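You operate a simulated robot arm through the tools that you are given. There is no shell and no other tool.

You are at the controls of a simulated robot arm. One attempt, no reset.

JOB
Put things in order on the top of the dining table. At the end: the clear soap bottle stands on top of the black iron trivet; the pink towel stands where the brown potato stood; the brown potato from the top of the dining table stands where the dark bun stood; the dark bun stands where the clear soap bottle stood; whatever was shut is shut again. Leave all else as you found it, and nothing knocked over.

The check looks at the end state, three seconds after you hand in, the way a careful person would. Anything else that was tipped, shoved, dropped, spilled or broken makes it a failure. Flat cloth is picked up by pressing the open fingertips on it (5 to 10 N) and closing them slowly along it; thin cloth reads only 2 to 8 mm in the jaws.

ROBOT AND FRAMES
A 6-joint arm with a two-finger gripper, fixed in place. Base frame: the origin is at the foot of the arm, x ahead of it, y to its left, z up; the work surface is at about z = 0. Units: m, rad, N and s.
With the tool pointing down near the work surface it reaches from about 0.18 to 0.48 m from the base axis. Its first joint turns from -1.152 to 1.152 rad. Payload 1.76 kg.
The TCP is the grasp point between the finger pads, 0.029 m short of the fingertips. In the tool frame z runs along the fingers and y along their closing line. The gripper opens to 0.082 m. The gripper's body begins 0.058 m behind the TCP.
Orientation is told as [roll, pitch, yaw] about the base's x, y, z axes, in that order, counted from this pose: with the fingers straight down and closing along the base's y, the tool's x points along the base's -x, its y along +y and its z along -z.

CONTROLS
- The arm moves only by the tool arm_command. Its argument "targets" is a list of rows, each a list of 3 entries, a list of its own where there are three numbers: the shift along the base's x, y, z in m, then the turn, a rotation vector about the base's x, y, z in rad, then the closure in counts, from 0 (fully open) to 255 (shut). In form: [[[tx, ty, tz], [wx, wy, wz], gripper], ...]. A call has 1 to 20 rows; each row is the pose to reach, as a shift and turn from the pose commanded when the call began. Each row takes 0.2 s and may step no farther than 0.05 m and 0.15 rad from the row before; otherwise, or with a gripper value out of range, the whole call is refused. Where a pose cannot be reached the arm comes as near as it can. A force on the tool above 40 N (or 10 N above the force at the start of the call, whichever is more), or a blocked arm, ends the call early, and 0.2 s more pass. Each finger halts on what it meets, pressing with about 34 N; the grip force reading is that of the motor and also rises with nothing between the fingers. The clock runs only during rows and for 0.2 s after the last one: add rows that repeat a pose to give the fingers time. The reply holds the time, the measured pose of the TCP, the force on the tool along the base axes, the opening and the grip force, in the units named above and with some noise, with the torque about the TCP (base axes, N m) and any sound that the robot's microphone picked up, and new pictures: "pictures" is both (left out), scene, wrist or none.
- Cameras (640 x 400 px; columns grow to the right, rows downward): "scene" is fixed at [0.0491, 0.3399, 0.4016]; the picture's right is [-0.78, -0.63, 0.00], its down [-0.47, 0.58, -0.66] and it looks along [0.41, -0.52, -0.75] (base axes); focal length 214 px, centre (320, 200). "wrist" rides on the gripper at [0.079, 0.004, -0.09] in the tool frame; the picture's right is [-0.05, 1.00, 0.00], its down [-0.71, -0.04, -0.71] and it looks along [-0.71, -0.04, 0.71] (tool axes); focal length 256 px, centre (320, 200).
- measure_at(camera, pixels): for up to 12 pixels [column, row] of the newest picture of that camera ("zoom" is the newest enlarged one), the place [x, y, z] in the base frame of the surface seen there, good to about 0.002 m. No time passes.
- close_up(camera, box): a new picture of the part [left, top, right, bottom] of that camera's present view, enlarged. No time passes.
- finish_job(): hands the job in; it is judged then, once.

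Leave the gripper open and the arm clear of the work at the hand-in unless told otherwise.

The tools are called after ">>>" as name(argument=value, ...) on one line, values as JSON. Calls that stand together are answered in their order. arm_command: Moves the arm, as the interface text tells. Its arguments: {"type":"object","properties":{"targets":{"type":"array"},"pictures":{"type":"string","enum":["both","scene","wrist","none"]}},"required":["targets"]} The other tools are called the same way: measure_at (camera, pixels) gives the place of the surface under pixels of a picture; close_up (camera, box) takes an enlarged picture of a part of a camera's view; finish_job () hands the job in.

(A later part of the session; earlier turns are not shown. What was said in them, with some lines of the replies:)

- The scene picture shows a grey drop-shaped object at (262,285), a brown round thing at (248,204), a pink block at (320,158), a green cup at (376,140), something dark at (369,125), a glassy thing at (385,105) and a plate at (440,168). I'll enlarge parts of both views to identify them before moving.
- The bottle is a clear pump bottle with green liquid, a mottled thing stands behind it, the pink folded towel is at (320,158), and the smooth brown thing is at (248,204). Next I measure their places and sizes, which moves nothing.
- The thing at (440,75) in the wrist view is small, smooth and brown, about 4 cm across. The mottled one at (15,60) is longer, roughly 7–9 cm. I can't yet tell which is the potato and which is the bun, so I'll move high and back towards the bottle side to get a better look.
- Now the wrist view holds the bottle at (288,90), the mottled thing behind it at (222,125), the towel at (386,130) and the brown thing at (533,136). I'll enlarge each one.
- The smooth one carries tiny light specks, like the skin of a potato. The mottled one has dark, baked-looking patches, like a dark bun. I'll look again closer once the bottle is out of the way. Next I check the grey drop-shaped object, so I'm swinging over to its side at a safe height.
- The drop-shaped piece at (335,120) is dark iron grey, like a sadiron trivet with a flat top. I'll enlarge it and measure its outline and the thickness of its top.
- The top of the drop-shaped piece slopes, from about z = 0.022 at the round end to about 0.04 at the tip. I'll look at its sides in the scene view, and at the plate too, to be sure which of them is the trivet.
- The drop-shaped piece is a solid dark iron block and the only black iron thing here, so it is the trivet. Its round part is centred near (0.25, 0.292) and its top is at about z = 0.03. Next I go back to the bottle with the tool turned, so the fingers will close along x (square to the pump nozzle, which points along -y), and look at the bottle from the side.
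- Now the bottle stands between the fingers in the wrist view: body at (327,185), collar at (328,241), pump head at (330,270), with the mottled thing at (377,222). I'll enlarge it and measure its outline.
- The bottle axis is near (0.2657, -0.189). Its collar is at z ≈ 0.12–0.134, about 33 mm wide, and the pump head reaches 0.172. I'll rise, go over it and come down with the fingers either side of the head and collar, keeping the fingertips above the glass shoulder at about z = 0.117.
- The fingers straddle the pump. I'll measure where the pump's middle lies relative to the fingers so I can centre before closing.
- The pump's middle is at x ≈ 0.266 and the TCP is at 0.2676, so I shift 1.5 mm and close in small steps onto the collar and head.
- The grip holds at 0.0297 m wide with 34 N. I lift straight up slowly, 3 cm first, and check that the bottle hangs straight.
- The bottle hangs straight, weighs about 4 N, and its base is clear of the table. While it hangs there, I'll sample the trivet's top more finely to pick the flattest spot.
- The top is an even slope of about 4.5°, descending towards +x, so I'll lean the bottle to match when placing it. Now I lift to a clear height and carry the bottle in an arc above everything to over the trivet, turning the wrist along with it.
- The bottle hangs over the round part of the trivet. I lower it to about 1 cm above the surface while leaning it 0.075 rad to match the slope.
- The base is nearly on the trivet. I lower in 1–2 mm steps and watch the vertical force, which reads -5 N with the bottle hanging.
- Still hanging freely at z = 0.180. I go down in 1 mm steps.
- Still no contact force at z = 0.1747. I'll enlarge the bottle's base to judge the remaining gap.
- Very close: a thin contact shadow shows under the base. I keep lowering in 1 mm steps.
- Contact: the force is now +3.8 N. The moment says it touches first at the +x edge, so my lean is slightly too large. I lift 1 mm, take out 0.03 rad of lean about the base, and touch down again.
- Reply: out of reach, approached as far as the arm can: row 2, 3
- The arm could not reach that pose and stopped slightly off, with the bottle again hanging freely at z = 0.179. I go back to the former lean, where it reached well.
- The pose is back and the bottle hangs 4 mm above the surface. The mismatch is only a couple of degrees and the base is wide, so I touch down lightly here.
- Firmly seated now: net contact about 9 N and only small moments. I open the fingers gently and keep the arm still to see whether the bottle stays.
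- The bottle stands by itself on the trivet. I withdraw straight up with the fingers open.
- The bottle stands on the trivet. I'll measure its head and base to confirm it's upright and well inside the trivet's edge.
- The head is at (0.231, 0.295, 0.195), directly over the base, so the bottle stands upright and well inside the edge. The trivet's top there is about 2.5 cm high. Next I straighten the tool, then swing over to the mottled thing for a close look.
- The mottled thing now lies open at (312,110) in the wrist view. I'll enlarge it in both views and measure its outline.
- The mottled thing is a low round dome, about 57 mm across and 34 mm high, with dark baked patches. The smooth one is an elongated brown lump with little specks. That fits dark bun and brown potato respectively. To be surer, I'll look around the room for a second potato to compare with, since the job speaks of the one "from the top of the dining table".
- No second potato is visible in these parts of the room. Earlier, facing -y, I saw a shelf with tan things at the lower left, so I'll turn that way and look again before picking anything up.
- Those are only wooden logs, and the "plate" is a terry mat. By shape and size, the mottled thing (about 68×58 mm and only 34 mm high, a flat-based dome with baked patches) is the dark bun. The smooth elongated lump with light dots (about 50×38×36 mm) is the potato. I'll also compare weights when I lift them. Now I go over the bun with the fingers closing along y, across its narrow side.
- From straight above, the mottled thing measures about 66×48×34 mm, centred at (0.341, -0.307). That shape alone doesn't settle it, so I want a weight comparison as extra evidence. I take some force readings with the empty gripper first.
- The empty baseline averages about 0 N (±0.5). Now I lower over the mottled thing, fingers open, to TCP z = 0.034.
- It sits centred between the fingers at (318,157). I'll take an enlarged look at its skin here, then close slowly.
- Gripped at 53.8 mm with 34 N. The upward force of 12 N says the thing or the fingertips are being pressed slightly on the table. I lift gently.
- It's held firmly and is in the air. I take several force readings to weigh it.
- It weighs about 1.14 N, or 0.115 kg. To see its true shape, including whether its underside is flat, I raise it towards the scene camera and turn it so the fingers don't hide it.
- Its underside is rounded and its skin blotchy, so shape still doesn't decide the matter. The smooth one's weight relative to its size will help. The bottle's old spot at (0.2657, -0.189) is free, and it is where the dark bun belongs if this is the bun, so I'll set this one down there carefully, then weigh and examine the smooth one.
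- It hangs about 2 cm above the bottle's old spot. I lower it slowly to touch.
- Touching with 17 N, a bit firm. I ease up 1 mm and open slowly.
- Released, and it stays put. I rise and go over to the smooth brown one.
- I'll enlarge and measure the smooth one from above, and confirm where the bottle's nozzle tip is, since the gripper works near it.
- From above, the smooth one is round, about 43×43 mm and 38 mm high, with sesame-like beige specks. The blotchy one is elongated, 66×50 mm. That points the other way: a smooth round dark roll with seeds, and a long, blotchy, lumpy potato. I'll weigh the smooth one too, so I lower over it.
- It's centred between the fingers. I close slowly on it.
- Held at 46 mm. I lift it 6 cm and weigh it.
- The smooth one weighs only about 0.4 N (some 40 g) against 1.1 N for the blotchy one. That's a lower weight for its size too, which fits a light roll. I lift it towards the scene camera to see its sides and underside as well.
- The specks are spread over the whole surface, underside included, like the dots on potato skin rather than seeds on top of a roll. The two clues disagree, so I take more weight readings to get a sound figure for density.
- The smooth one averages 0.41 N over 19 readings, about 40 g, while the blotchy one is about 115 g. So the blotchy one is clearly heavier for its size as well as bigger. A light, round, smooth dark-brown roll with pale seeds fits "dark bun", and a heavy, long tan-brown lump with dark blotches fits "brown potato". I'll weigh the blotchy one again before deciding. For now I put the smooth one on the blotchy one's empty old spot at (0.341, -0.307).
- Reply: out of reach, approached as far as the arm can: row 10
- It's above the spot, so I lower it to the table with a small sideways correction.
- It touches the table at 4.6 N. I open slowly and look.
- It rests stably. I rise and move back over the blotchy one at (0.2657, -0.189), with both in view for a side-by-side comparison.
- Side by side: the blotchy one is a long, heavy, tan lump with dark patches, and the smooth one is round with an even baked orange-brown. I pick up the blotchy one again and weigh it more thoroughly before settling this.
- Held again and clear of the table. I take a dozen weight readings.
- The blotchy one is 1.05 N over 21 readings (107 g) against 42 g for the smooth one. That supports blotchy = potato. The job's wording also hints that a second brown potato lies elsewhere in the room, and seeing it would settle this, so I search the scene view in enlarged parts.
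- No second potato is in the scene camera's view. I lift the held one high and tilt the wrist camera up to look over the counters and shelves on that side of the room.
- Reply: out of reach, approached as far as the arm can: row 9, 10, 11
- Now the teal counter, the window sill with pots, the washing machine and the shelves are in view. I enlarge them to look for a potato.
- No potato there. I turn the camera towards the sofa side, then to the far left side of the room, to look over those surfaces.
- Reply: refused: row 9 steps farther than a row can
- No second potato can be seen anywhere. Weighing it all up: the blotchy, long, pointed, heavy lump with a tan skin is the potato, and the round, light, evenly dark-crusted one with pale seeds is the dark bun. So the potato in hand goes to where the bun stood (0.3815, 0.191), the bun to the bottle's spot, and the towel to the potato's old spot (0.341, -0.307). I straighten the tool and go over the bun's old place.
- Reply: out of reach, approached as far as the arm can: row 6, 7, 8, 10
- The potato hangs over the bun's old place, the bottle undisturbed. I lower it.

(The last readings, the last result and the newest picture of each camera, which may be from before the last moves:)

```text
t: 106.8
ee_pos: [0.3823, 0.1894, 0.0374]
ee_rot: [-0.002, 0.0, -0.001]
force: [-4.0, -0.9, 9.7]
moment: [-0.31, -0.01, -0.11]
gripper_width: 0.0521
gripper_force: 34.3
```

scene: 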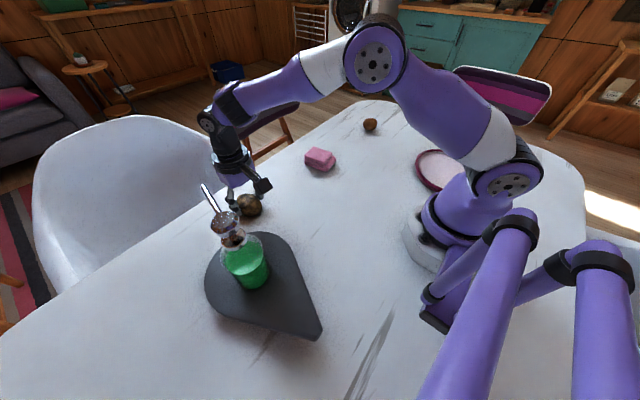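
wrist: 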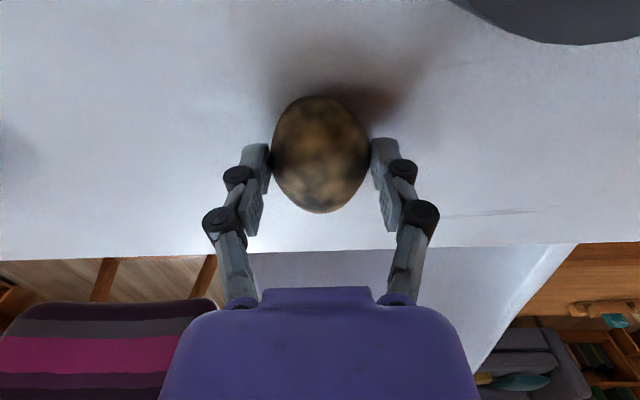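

Contact at 9.7 N. I ease up half a millimetre and open slowly.

>>> arm_command(targets=[[[0, 0, 0.0006], [0, 0, 0], 140], [[0, 0, 0.0006], [0, 0, 0], 100], [[0, 0, 0.0006], [0, 0, 0], 88], [[0, 0, 0.0006], [0, 0, 0], 78], [[0, 0, 0.0006], [0, 0, 0], 60], [[0, 0, 0.0006], [0, 0, 0], 30], [[0, 0, 0.0006], [0, 0, 0], 0], [[0, 0, 0.0006], [0, 0, 0], 0]], pictures="wrist")

```text
t: 108.6
ee_pos: [0.3816, 0.1895, 0.038]
ee_rot: [-0.003, -0.002, -0.001]
force: [-0.4, -0.1, 0.0]
moment: [-0.02, 0.0, 0.0]
gripper_width: 0.0818
gripper_force: 0.0
```

wrist: 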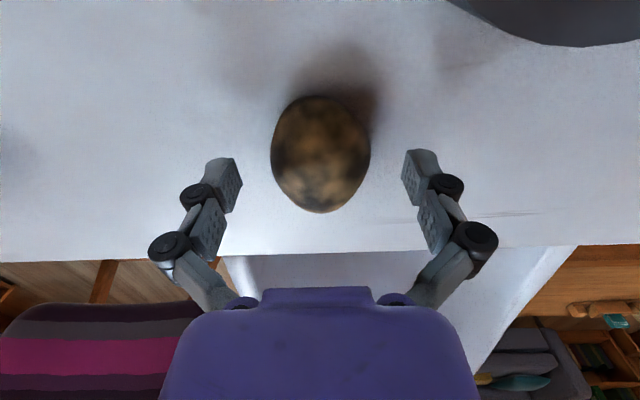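

The potato rests stably on the bun's old place. I rise and cross over to the bun at (0.341, -0.307).

>>> arm_command(targets=[[[0, 0, 0.04], [0, 0, 0], 0], [[0, 0, 0.08], [0, 0, 0], 0], [[0, 0, 0.12], [0, 0, 0], 0], [[-0.0037, -0.0448, 0.12], [0, 0, 0], 0], [[-0.0074, -0.0896, 0.12], [0, 0, 0], 0], [[-0.0111, -0.1344, 0.12], [0, 0, 0], 0], [[-0.0148, -0.1792, 0.12], [0, 0, 0], 0], [[-0.0185, -0.224, 0.12], [0, 0, 0], 0], [[-0.0222, -0.2688, 0.12], [0, 0, 0], 0], [[-0.0259, -0.3136, 0.12], [0, 0, 0], 0], [[-0.0296, -0.3584, 0.12], [0, 0, 0], 0], [[-0.0333, -0.4032, 0.12], [0, 0, 0], 0], [[-0.037, -0.448, 0.12], [0, 0, 0], 0], [[-0.0406, -0.495, 0.12], [0, 0, 0], 0], [[-0.0406, -0.495, 0.105], [0, 0, 0], 0], [[-0.0406, -0.495, 0.105], [0, 0, 0], 0]], pictures="both")

```text
t: 112.0
ee_pos: [0.3415, -0.3043, 0.1424]
ee_rot: [0.0, -0.002, -0.001]
force: [-0.7, -0.9, -0.2]
moment: [-0.01, -0.01, 0.0]
gripper_width: 0.0821
gripper_force: 0.1
```

scene: 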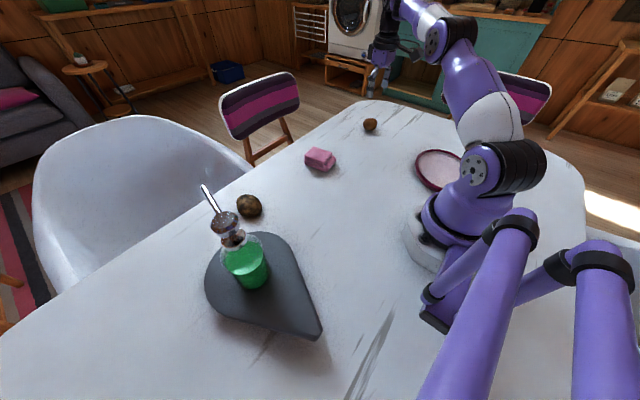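
wrist: 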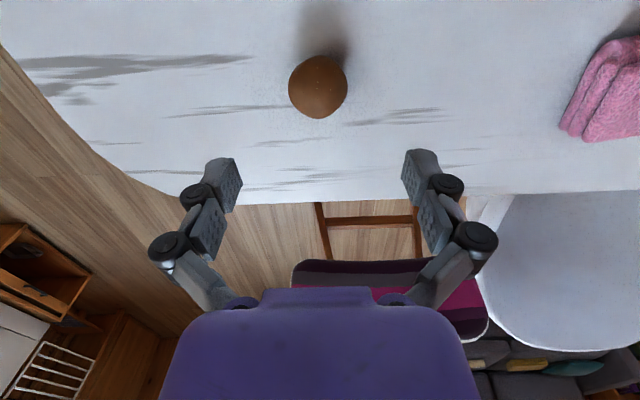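

The bun is at (318,87). I lower over it and close slowly.

>>> arm_command(targets=[[[0, -0.002, -0.03], [0, 0, 0], 0], [[0, -0.002, -0.06], [0, 0, 0], 0], [[0, -0.002, -0.085], [0, 0, 0], 0], [[0, -0.002, -0.1], [0, 0, 0], 0], [[0, -0.002, -0.1075], [0, 0, 0], 0], [[0, -0.002, -0.1075], [0, 0, 0], 40], [[0, -0.002, -0.1075], [0, 0, 0], 80], [[0, -0.002, -0.1075], [0, 0, 0], 95], [[0, -0.002, -0.1075], [0, 0, 0], 105], [[0, -0.002, -0.1075], [0, 0, 0], 115], [[0, -0.002, -0.1075], [0, 0, 0], 125], [[0, -0.002, -0.1075], [0, 0, 0], 140], [[0, -0.002, -0.1075], [0, 0, 0], 170], [[0, -0.002, -0.1075], [0, 0, 0], 170]], pictures="wrist")

```text
t: 115.0
ee_pos: [0.3412, -0.3071, 0.0362]
ee_rot: [-0.001, 0.0, -0.002]
force: [-0.7, 1.0, 4.3]
moment: [0.03, 0.03, 0.02]
gripper_width: 0.0461
gripper_force: 34.0
```

wrist: 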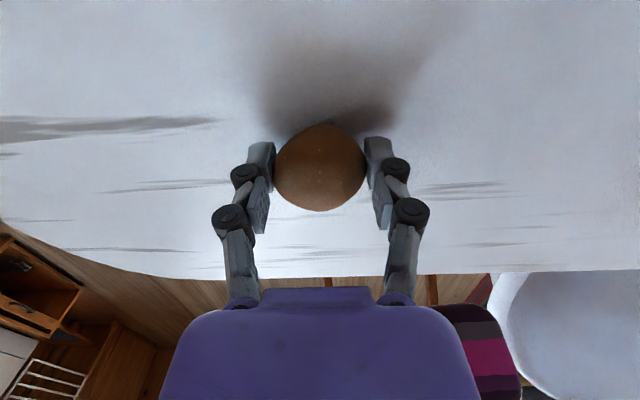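

Held at 46 mm. I lift it and carry it to the bottle's old spot (0.2657, -0.189).

>>> arm_command(targets=[[[0, 0, 0.01], [0, 0, 0], 170], [[0, 0, 0.035], [0, 0, 0], 170], [[0, 0, 0.06], [0, 0, 0], 170], [[-0.019, 0.0294, 0.06], [0, 0, 0], 170], [[-0.038, 0.0588, 0.06], [0, 0, 0], 170], [[-0.057, 0.0882, 0.06], [0, 0, 0], 170], [[-0.0755, 0.1175, 0.06], [0, 0, 0], 170], [[-0.0755, 0.1175, 0.04], [0, 0, 0], 170], [[-0.0755, 0.1175, 0.02], [0, 0, 0], 170], [[-0.0755, 0.1175, 0.008], [0, 0, 0], 170], [[-0.0755, 0.1175, 0.004], [0, 0, 0], 170], [[-0.0755, 0.1175, 0.004], [0, 0, 0], 170]], pictures="both")

```text
t: 117.6
ee_pos: [0.2645, -0.1883, 0.0389]
ee_rot: [-0.002, 0.0, -0.001]
force: [-0.3, 0.1, -0.5]
moment: [0.0, 0.01, 0.0]
gripper_width: 0.0454
gripper_force: 34.0
```

scene: 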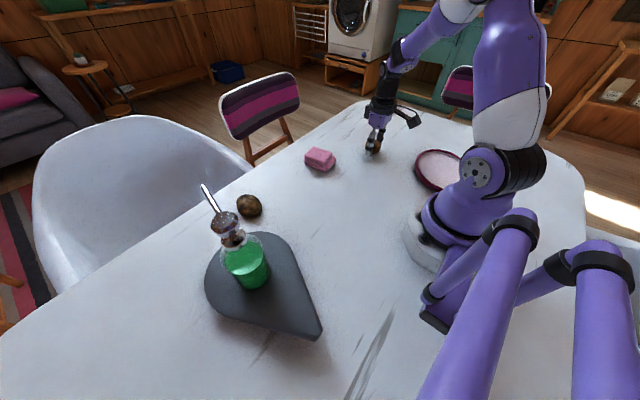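
wrist: 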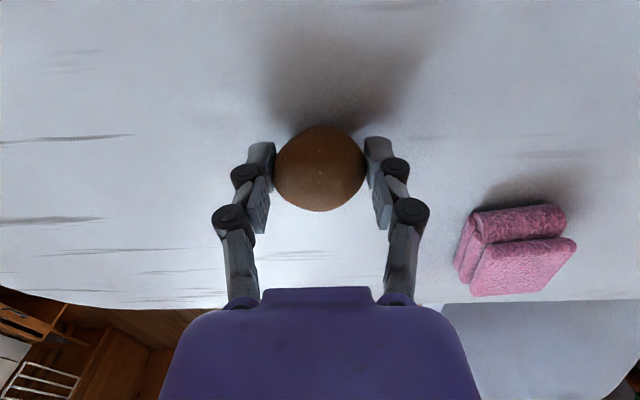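

>>> arm_command(targets=[[[0.0005, -0.0005, -0.0015], [0, 0, 0], 170], [[0.0005, -0.0005, -0.003], [0, 0, 0], 170], [[0.0005, -0.0005, -0.003], [0, 0, 0], 170]], pictures="none")

```text
t: 118.4
ee_pos: [0.2657, -0.1888, 0.0363]
ee_rot: [-0.002, 0.0, -0.001]
force: [0.4, -1.0, 0.4]
moment: [0.02, -0.01, -0.01]
gripper_width: 0.0458
gripper_force: 33.8
```

>>> arm_command(targets=[[[0, 0, -0.001], [0, 0, 0], 170], [[0, 0, -0.001], [0, 0, 0], 170]], pictures="none")

```text
t: 119.0
ee_pos: [0.2653, -0.1891, 0.0355]
ee_rot: [-0.002, 0.0, -0.002]
force: [-3.8, 4.9, 19.1]
moment: [0.19, 0.1, 0.05]
gripper_width: 0.0461
gripper_force: 34.4
```

Firm contact. I ease up half a millimetre, then open slowly.

>>> arm_command(targets=[[[0, 0, 0.0006], [0, 0, 0], 170], [[0, 0, 0.0006], [0, 0, 0], 125], [[0, 0, 0.0006], [0, 0, 0], 112], [[0, 0, 0.0006], [0, 0, 0], 100], [[0, 0, 0.0006], [0, 0, 0], 80], [[0, 0, 0.0006], [0, 0, 0], 40], [[0, 0, 0.0006], [0, 0, 0], 0], [[0, 0, 0.0006], [0, 0, 0], 0]], pictures="wrist")

```text
t: 120.8
ee_pos: [0.2654, -0.1898, 0.0349]
ee_rot: [0.0, -0.001, -0.002]
force: [0.1, -0.5, 0.4]
moment: [-0.01, 0.0, 0.01]
gripper_width: 0.0818
gripper_force: 0.0
```

wrist: 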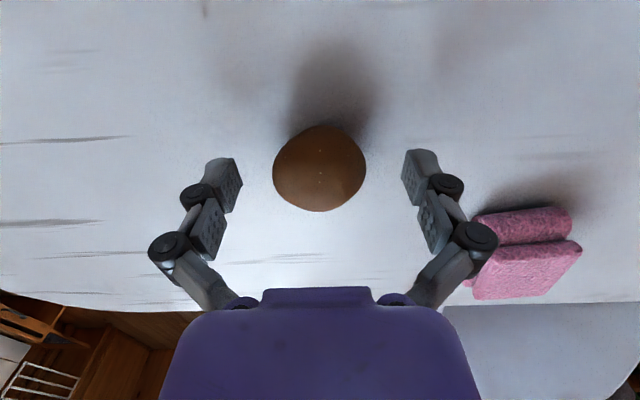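

The bun stands on the bottle's old spot. Next is the towel: I rise and go over it at about (0.357, -0.045) to look.

>>> arm_command(targets=[[[0, 0, 0.04], [0, 0, 0], 0], [[0, 0, 0.08], [0, 0, 0], 0], [[0, 0, 0.125], [0, 0, 0], 0], [[0.023, 0.036, 0.125], [0, 0, 0], 0], [[0.046, 0.072, 0.125], [0, 0, 0], 0], [[0.069, 0.108, 0.125], [0, 0, 0], 0], [[0.09, 0.144, 0.125], [0, 0, 0], 0], [[0.09, 0.144, 0.125], [0, 0, 0], 0]], pictures="both")

>>> close_up(camera="wrist", box=[240, 30, 400, 170])

```text
t: 122.6
ee_pos: [0.3566, -0.0451, 0.1612]
ee_rot: [-0.002, 0.001, -0.003]
force: [-0.2, 0.4, 0.2]
moment: [0.03, 0.01, 0.04]
gripper_width: 0.0825
gripper_force: 0.1
```

scene: 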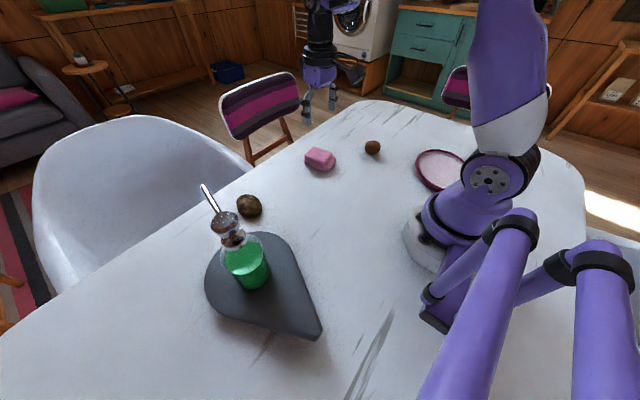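
wrist: 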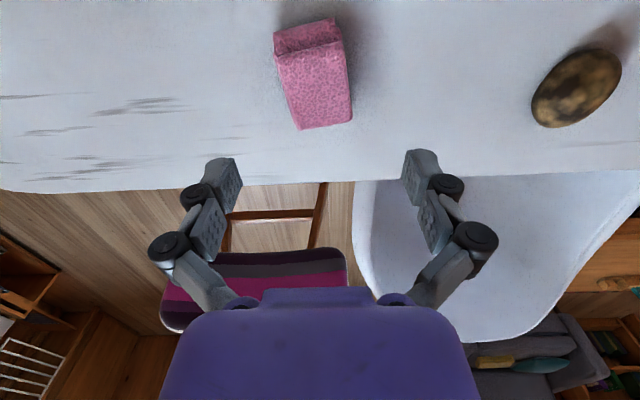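

```text
2.86 times, centred on (320, 100) of wrist
```

zoom: 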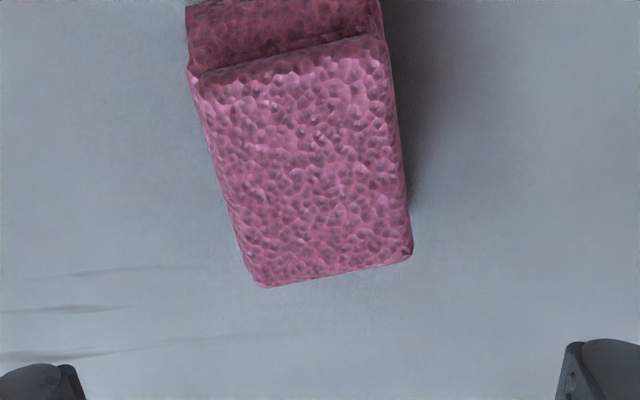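

I measure the towel's corners and top, and also the potato's position in this view.

>>> measure_at(camera="wrist", pixels=[[278, 56], [342, 43], [300, 127], [351, 120], [276, 33], [333, 19], [312, 80], [340, 80], [290, 80], [320, 120], [305, 40], [318, 60]])

>>> close_up(camera="scene", box=[295, 135, 345, 185])

>>> measure_at(camera="scene", pixels=[[305, 152], [315, 148], [334, 155], [324, 163], [306, 161], [322, 170], [335, 162], [318, 155]])

```text
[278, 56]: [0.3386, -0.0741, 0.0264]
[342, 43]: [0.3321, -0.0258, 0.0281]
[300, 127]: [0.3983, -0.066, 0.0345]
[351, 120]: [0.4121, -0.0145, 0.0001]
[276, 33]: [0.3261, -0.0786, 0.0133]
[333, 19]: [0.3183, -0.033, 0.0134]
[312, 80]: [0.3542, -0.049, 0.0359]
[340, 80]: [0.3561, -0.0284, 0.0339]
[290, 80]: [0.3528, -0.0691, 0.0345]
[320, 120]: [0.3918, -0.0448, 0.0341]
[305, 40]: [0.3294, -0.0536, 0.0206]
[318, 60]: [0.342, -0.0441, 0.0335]
```

```text
8.00 times, centred on (320, 160) of scene
```

zoom: 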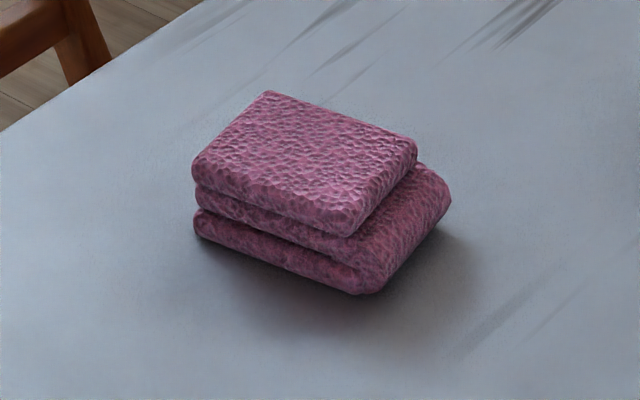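

```text
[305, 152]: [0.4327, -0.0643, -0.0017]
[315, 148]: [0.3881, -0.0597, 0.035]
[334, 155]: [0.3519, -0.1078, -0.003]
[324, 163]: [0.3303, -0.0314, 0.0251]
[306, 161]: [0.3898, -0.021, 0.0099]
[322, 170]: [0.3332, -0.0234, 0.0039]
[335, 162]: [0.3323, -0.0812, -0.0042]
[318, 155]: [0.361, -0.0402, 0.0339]
```

The towel is a folded block, about 73×48 mm and 35 mm high, turned by about +0.134 rad, with its middle near (0.359, -0.049). I align the fingers across its width and lower part way to check the alignment.

>>> arm_command(targets=[[[0.0025, -0.004, -0.03], [0, 0, 0.134], 0], [[0.0025, -0.004, -0.06], [0, 0, 0.134], 0], [[0.0025, -0.004, -0.08], [0, 0, 0.134], 0], [[0.0025, -0.004, -0.08], [0, 0, 0.134], 0]], pictures="wrist")

```text
t: 123.6
ee_pos: [0.3587, -0.0481, 0.0809]
ee_rot: [0.0, 0.001, 0.132]
force: [-0.9, -0.2, 0.6]
moment: [-0.02, -0.01, 0.0]
gripper_width: 0.0822
gripper_force: 0.0
```

wrist: 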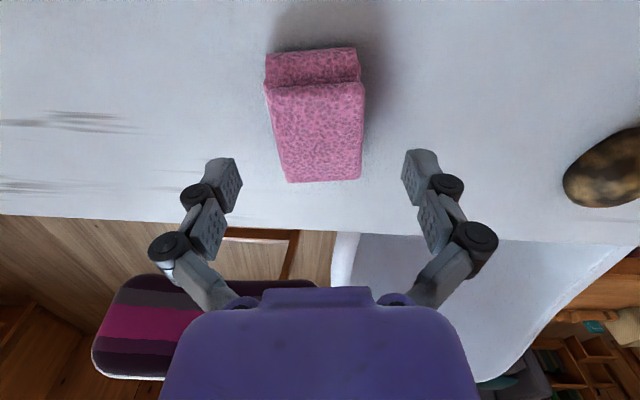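

>>> measure_at(camera="wrist", pixels=[[268, 86], [361, 86], [275, 120], [363, 120], [282, 150], [361, 150], [289, 178], [358, 176], [268, 60], [355, 52], [315, 130], [320, 175]])

>>> close_up(camera="wrist", box=[240, 30, 400, 200])

```text
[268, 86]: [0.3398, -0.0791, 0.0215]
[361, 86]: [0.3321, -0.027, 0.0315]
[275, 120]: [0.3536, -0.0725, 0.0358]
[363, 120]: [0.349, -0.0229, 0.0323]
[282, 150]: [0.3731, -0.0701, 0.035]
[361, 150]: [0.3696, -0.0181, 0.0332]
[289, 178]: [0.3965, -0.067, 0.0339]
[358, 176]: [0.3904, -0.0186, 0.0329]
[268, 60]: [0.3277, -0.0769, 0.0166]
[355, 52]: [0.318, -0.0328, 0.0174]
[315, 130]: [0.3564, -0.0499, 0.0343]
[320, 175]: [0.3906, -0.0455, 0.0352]
```

```text
2.35 times, centred on (320, 115) of wrist
```

zoom: 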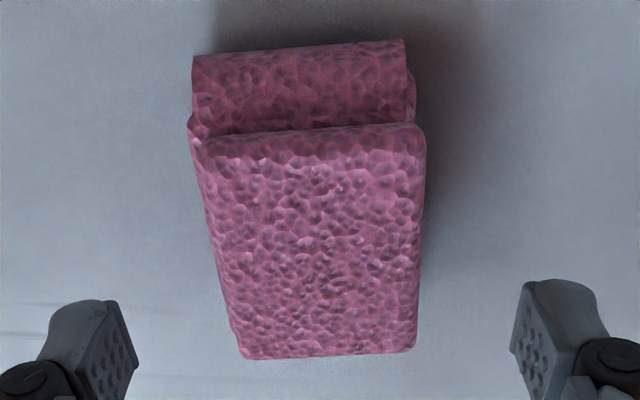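

The alignment is right: width about 50 mm, centreline at y ≈ -0.047. I lower fully with a 1 mm correction.

>>> arm_command(targets=[[[0, 0.001, -0.02], [0, 0, 0], 0], [[0, 0.001, -0.035], [0, 0, 0], 0], [[0, 0.001, -0.045], [0, 0, 0], 0], [[0, 0.001, -0.046], [0, 0, 0], 0]], pictures="wrist")

```text
t: 124.6
ee_pos: [0.3591, -0.0491, 0.0346]
ee_rot: [-0.002, -0.002, 0.132]
force: [0.6, 0.2, -0.2]
moment: [0.0, -0.02, -0.02]
gripper_width: 0.0818
gripper_force: 0.0
```

wrist: 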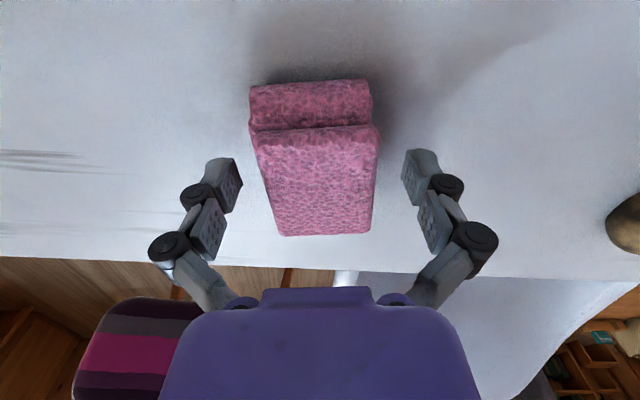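

The towel is centred between the fingers. I close slowly and watch the width.

>>> arm_command(targets=[[[0, 0, 0], [0, 0, 0], 50], [[0, 0, 0], [0, 0, 0], 75], [[0, 0, 0], [0, 0, 0], 85], [[0, 0, 0], [0, 0, 0], 92], [[0, 0, 0], [0, 0, 0], 98], [[0, 0, 0], [0, 0, 0], 104], [[0, 0, 0], [0, 0, 0], 110], [[0, 0, 0], [0, 0, 0], 110]], pictures="wrist")

```text
t: 126.4
ee_pos: [0.359, -0.0485, 0.0359]
ee_rot: [-0.003, 0.002, 0.133]
force: [-1.7, 0.4, 11.5]
moment: [0.01, 0.05, -0.01]
gripper_width: 0.0571
gripper_force: 34.2
```

wrist: 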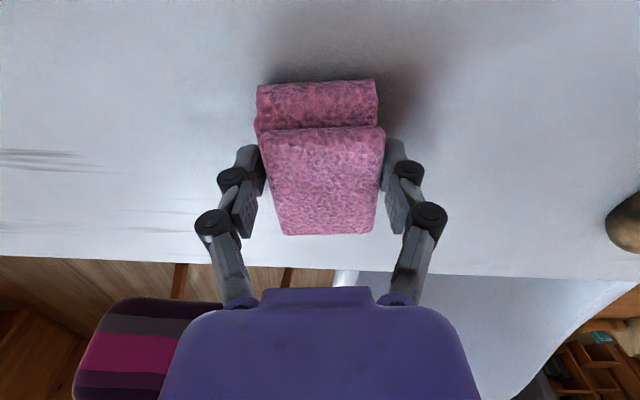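

The towel is gripped at 57 mm and behaves as a firm folded block. I lift slowly.

>>> arm_command(targets=[[[0, 0, 0.003], [0, 0, 0], 115], [[0, 0, 0.01], [0, 0, 0], 120], [[0, 0, 0.02], [0, 0, 0], 120], [[0, 0, 0.04], [0, 0, 0], 120], [[0, 0, 0.06], [0, 0, 0], 120], [[0, 0, 0.06], [0, 0, 0], 120]], pictures="both")

```text
t: 127.8
ee_pos: [0.3595, -0.0477, 0.0953]
ee_rot: [-0.002, -0.001, 0.132]
force: [0.6, 0.9, -1.2]
moment: [0.01, 0.01, 0.04]
gripper_width: 0.057
gripper_force: 34.3
```

scene: 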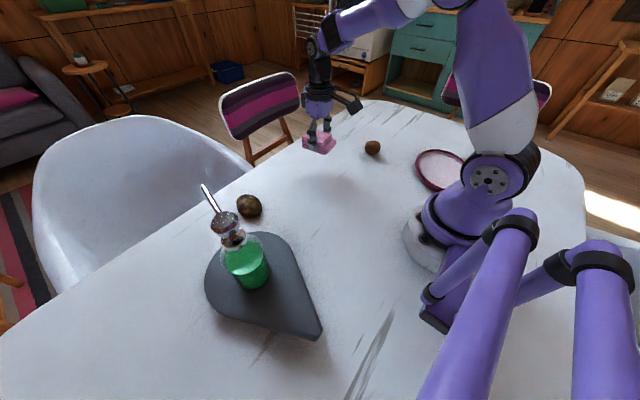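
wrist: 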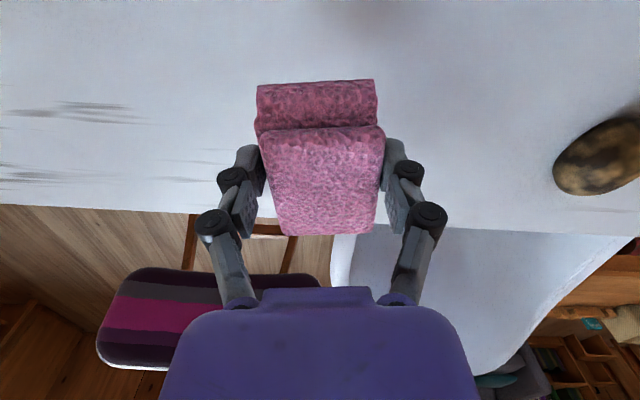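

The towel hangs cleanly. I carry it to the potato's old place (0.341, -0.307), keeping its orientation.

>>> arm_command(targets=[[[-0.003, -0.043, 0], [0, 0, 0], 120], [[-0.006, -0.086, 0], [0, 0, 0], 120], [[-0.009, -0.129, 0], [0, 0, 0], 120], [[-0.012, -0.172, 0], [0, 0, 0], 120], [[-0.015, -0.215, 0], [0, 0, 0], 120], [[-0.0183, -0.2585, 0], [0, 0, 0], 120], [[-0.0183, -0.2585, -0.025], [0, 0, 0], 120], [[-0.0183, -0.2585, -0.045], [0, 0, 0], 120], [[-0.0183, -0.2585, -0.052], [0, 0, 0], 120], [[-0.0183, -0.2585, -0.052], [0, 0, 0], 120]], pictures="both")

```text
t: 130.0
ee_pos: [0.3393, -0.3051, 0.0428]
ee_rot: [-0.001, 0.0, 0.132]
force: [0.6, 0.1, 0.0]
moment: [-0.01, 0.02, 0.02]
gripper_width: 0.0568
gripper_force: 34.3
```

scene: 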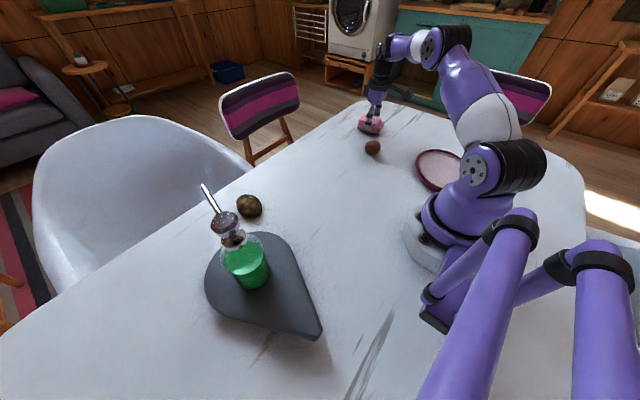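
wrist: 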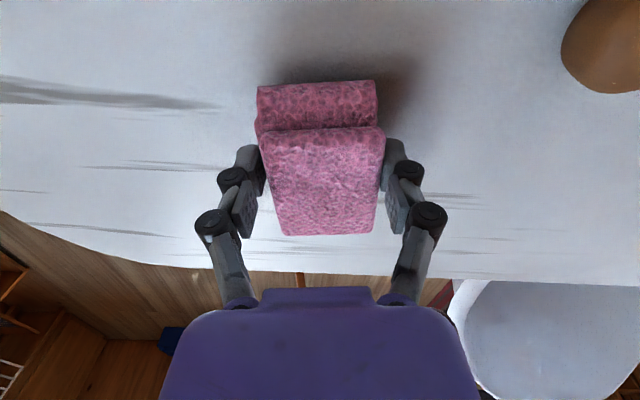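

>>> arm_command(targets=[[[0.001, -0.001, -0.003], [0, 0, 0], 120], [[0.001, -0.001, -0.005], [0, 0, 0], 120], [[0.001, -0.001, -0.0065], [0, 0, 0], 120], [[0.001, -0.001, -0.0065], [0, 0, 0], 120]], pictures="none")

```text
t: 131.0
ee_pos: [0.3412, -0.3074, 0.0366]
ee_rot: [0.0, 0.001, 0.134]
force: [-0.7, 0.2, 0.0]
moment: [-0.01, 0.01, -0.01]
gripper_width: 0.057
gripper_force: 34.3
```

>>> arm_command(targets=[[[0, 0, -0.001], [0, 0, 0], 120], [[0, 0, -0.0015], [0, 0, 0], 120], [[0, 0, -0.0015], [0, 0, 0], 120]], pictures="none")

```text
t: 131.8
ee_pos: [0.3414, -0.3068, 0.037]
ee_rot: [-0.002, 0.0, 0.133]
force: [-1.5, 2.6, 9.6]
moment: [0.19, 0.02, 0.01]
gripper_width: 0.057
gripper_force: 34.2
```

The towel has touched the table (9.6 N). I open slowly and look.

>>> arm_command(targets=[[[0, 0, 0.0003], [0, 0, 0], 90], [[0, 0, 0.0003], [0, 0, 0], 76], [[0, 0, 0.0003], [0, 0, 0], 68], [[0, 0, 0.0003], [0, 0, 0], 55], [[0, 0, 0.0003], [0, 0, 0], 30], [[0, 0, 0.0003], [0, 0, 0], 0], [[0, 0, 0.0003], [0, 0, 0], 0]], pictures="wrist")

```text
t: 133.4
ee_pos: [0.3397, -0.3078, 0.036]
ee_rot: [-0.002, -0.003, 0.133]
force: [-0.1, -0.1, -1.0]
moment: [-0.02, -0.03, 0.0]
gripper_width: 0.0821
gripper_force: 0.0
```

wrist: 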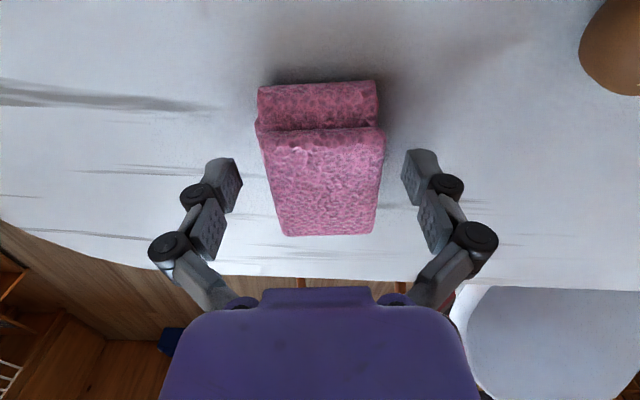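

The towel stays put. I rise straight up and move to a clear pose over the empty middle of the table, then check everything.

>>> arm_command(targets=[[[0, 0, 0.04], [0, 0, 0], 0], [[0, 0, 0.08], [0, 0, 0], 0], [[0, 0, 0.125], [0, 0, 0], 0], [[-0.005, 0.035, 0.15], [0, 0, -0.03], 0], [[-0.01, 0.075, 0.175], [0, 0, -0.06], 0], [[-0.015, 0.115, 0.195], [0, 0, -0.09], 0], [[-0.02, 0.155, 0.215], [0, 0, -0.12], 0], [[-0.025, 0.195, 0.225], [0, 0, -0.134], 0], [[-0.03, 0.235, 0.235], [0, 0, -0.134], 0], [[-0.035, 0.275, 0.24], [0, 0, -0.134], 0], [[-0.04, 0.31, 0.24], [0, 0, -0.134], 0], [[-0.04, 0.31, 0.24], [0, 0, -0.134], 0]], pictures="both")

>>> close_up(camera="scene", box=[340, 95, 440, 170])

>>> close_up(camera="scene", box=[180, 170, 340, 350])

```text
t: 136.0
ee_pos: [0.3012, 0.0028, 0.2755]
ee_rot: [-0.003, 0.001, -0.003]
force: [0.3, -0.6, -0.4]
moment: [0.0, 0.0, 0.01]
gripper_width: 0.0821
gripper_force: 0.0
```

scene: 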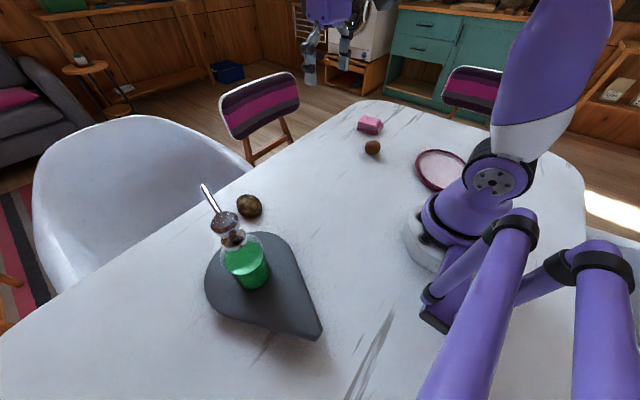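
wrist: 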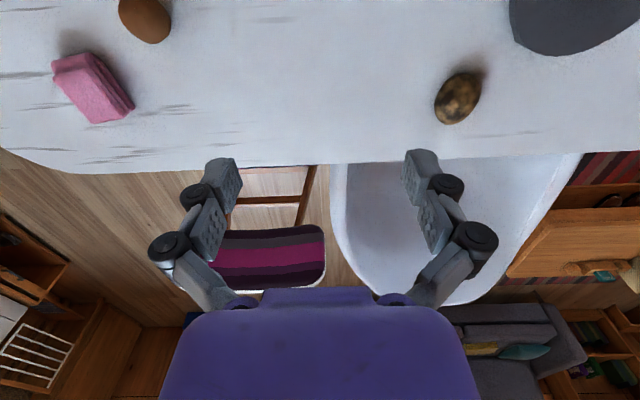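

```text
5.33 times, centred on (390, 132) of scene
```

zoom: 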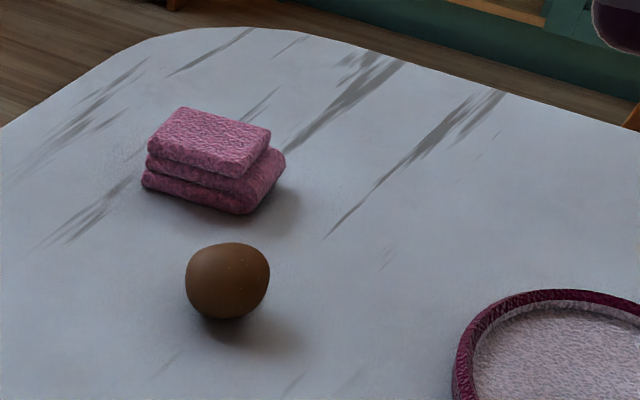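

```text
2.22 times, centred on (260, 260) of scene
```

zoom: 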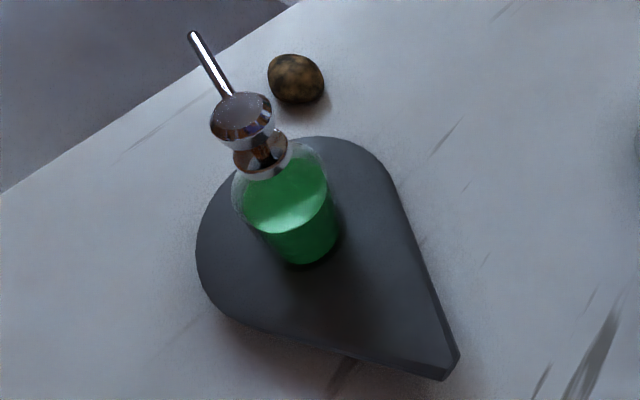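

All four are placed: bottle on the trivet, potato beside it on the bun's old place, bun on the bottle's old spot, and towel on the potato's old place. I do a last measurement of positions.

>>> measure_at(camera="scene", pixels=[[372, 142], [372, 150], [366, 147], [379, 147], [249, 200], [238, 205], [261, 208], [368, 122], [362, 120], [377, 126], [224, 216], [250, 270]])

>>> measure_at(camera="wrist", pixels=[[145, 15], [90, 85], [57, 65], [95, 55], [132, 105], [95, 122], [458, 97], [440, 105], [476, 85], [458, 75], [455, 120]])

```text
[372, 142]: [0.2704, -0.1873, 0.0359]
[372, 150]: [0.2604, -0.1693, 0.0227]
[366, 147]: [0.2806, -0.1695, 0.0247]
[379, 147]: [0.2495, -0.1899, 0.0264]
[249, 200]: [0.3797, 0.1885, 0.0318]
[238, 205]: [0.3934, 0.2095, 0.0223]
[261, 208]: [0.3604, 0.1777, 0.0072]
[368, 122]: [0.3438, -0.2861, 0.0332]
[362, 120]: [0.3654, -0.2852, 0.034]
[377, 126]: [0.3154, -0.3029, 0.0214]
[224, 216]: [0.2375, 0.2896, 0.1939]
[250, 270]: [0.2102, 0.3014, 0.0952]
```

```text
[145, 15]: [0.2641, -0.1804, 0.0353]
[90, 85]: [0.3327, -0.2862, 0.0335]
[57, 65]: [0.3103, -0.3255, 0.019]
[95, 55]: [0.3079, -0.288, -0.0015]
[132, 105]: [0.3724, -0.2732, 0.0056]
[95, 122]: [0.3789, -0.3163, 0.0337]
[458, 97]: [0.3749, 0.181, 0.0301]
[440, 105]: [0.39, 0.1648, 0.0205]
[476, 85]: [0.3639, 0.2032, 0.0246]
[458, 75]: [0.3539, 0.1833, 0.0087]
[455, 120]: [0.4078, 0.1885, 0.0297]
```

All positions agree with their targets. The bun is near (0.265, -0.188), the potato near (0.381, 0.188), the towel near (0.341, -0.305), and the bottle stands upright on the trivet. The mat and everything else are undisturbed, I opened nothing, the gripper is open and the arm is clear. I hand in.

>>> finish_job()

```text
The job is handed in.
```

I handed in the job with all four things moved, but I wasn't certain which object was the potato and which was the bun. If I got those two the wrong way round, the bun, potato and towel placements are all wrong.

| Object | Where it stands now | Measured position (x, y) |
|---|---|---|
| Clear soap bottle | Upright on the black iron trivet | (0.235, 0.293) |
| Dark bun (the smooth, round, brown one) | Where the bottle stood | about (0.265, -0.188) |
| Brown potato (the blotchy, longer one) | Where the bun stood | about (0.381, 0.188) |
| Pink towel | Where the potato stood | about (0.341, -0.305) |

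**Potato or bun:** neither object had an obvious bun or potato shape.
- I took the blotchy one as the potato because it is longer, heavier (about 107 g against 42 g) and has tan skin.
- I took the smooth one as the bun because it is round and evenly dark, with pale specks.
- One clue pointed the other way: the specks cover the whole surface, underside included, which is also how potato skin looks.
- I looked for a second potato to compare with and found none.

**Trivet:** I took the dark grey drop-shaped block as the black iron trivet, since it was the only object like that on the table. Its top slopes by about 4.5°, and the bottle stands steadily on it.

Nothing tipped over or fell, and I opened nothing that would need shutting. I left the gripper open and the arm clear of the table.
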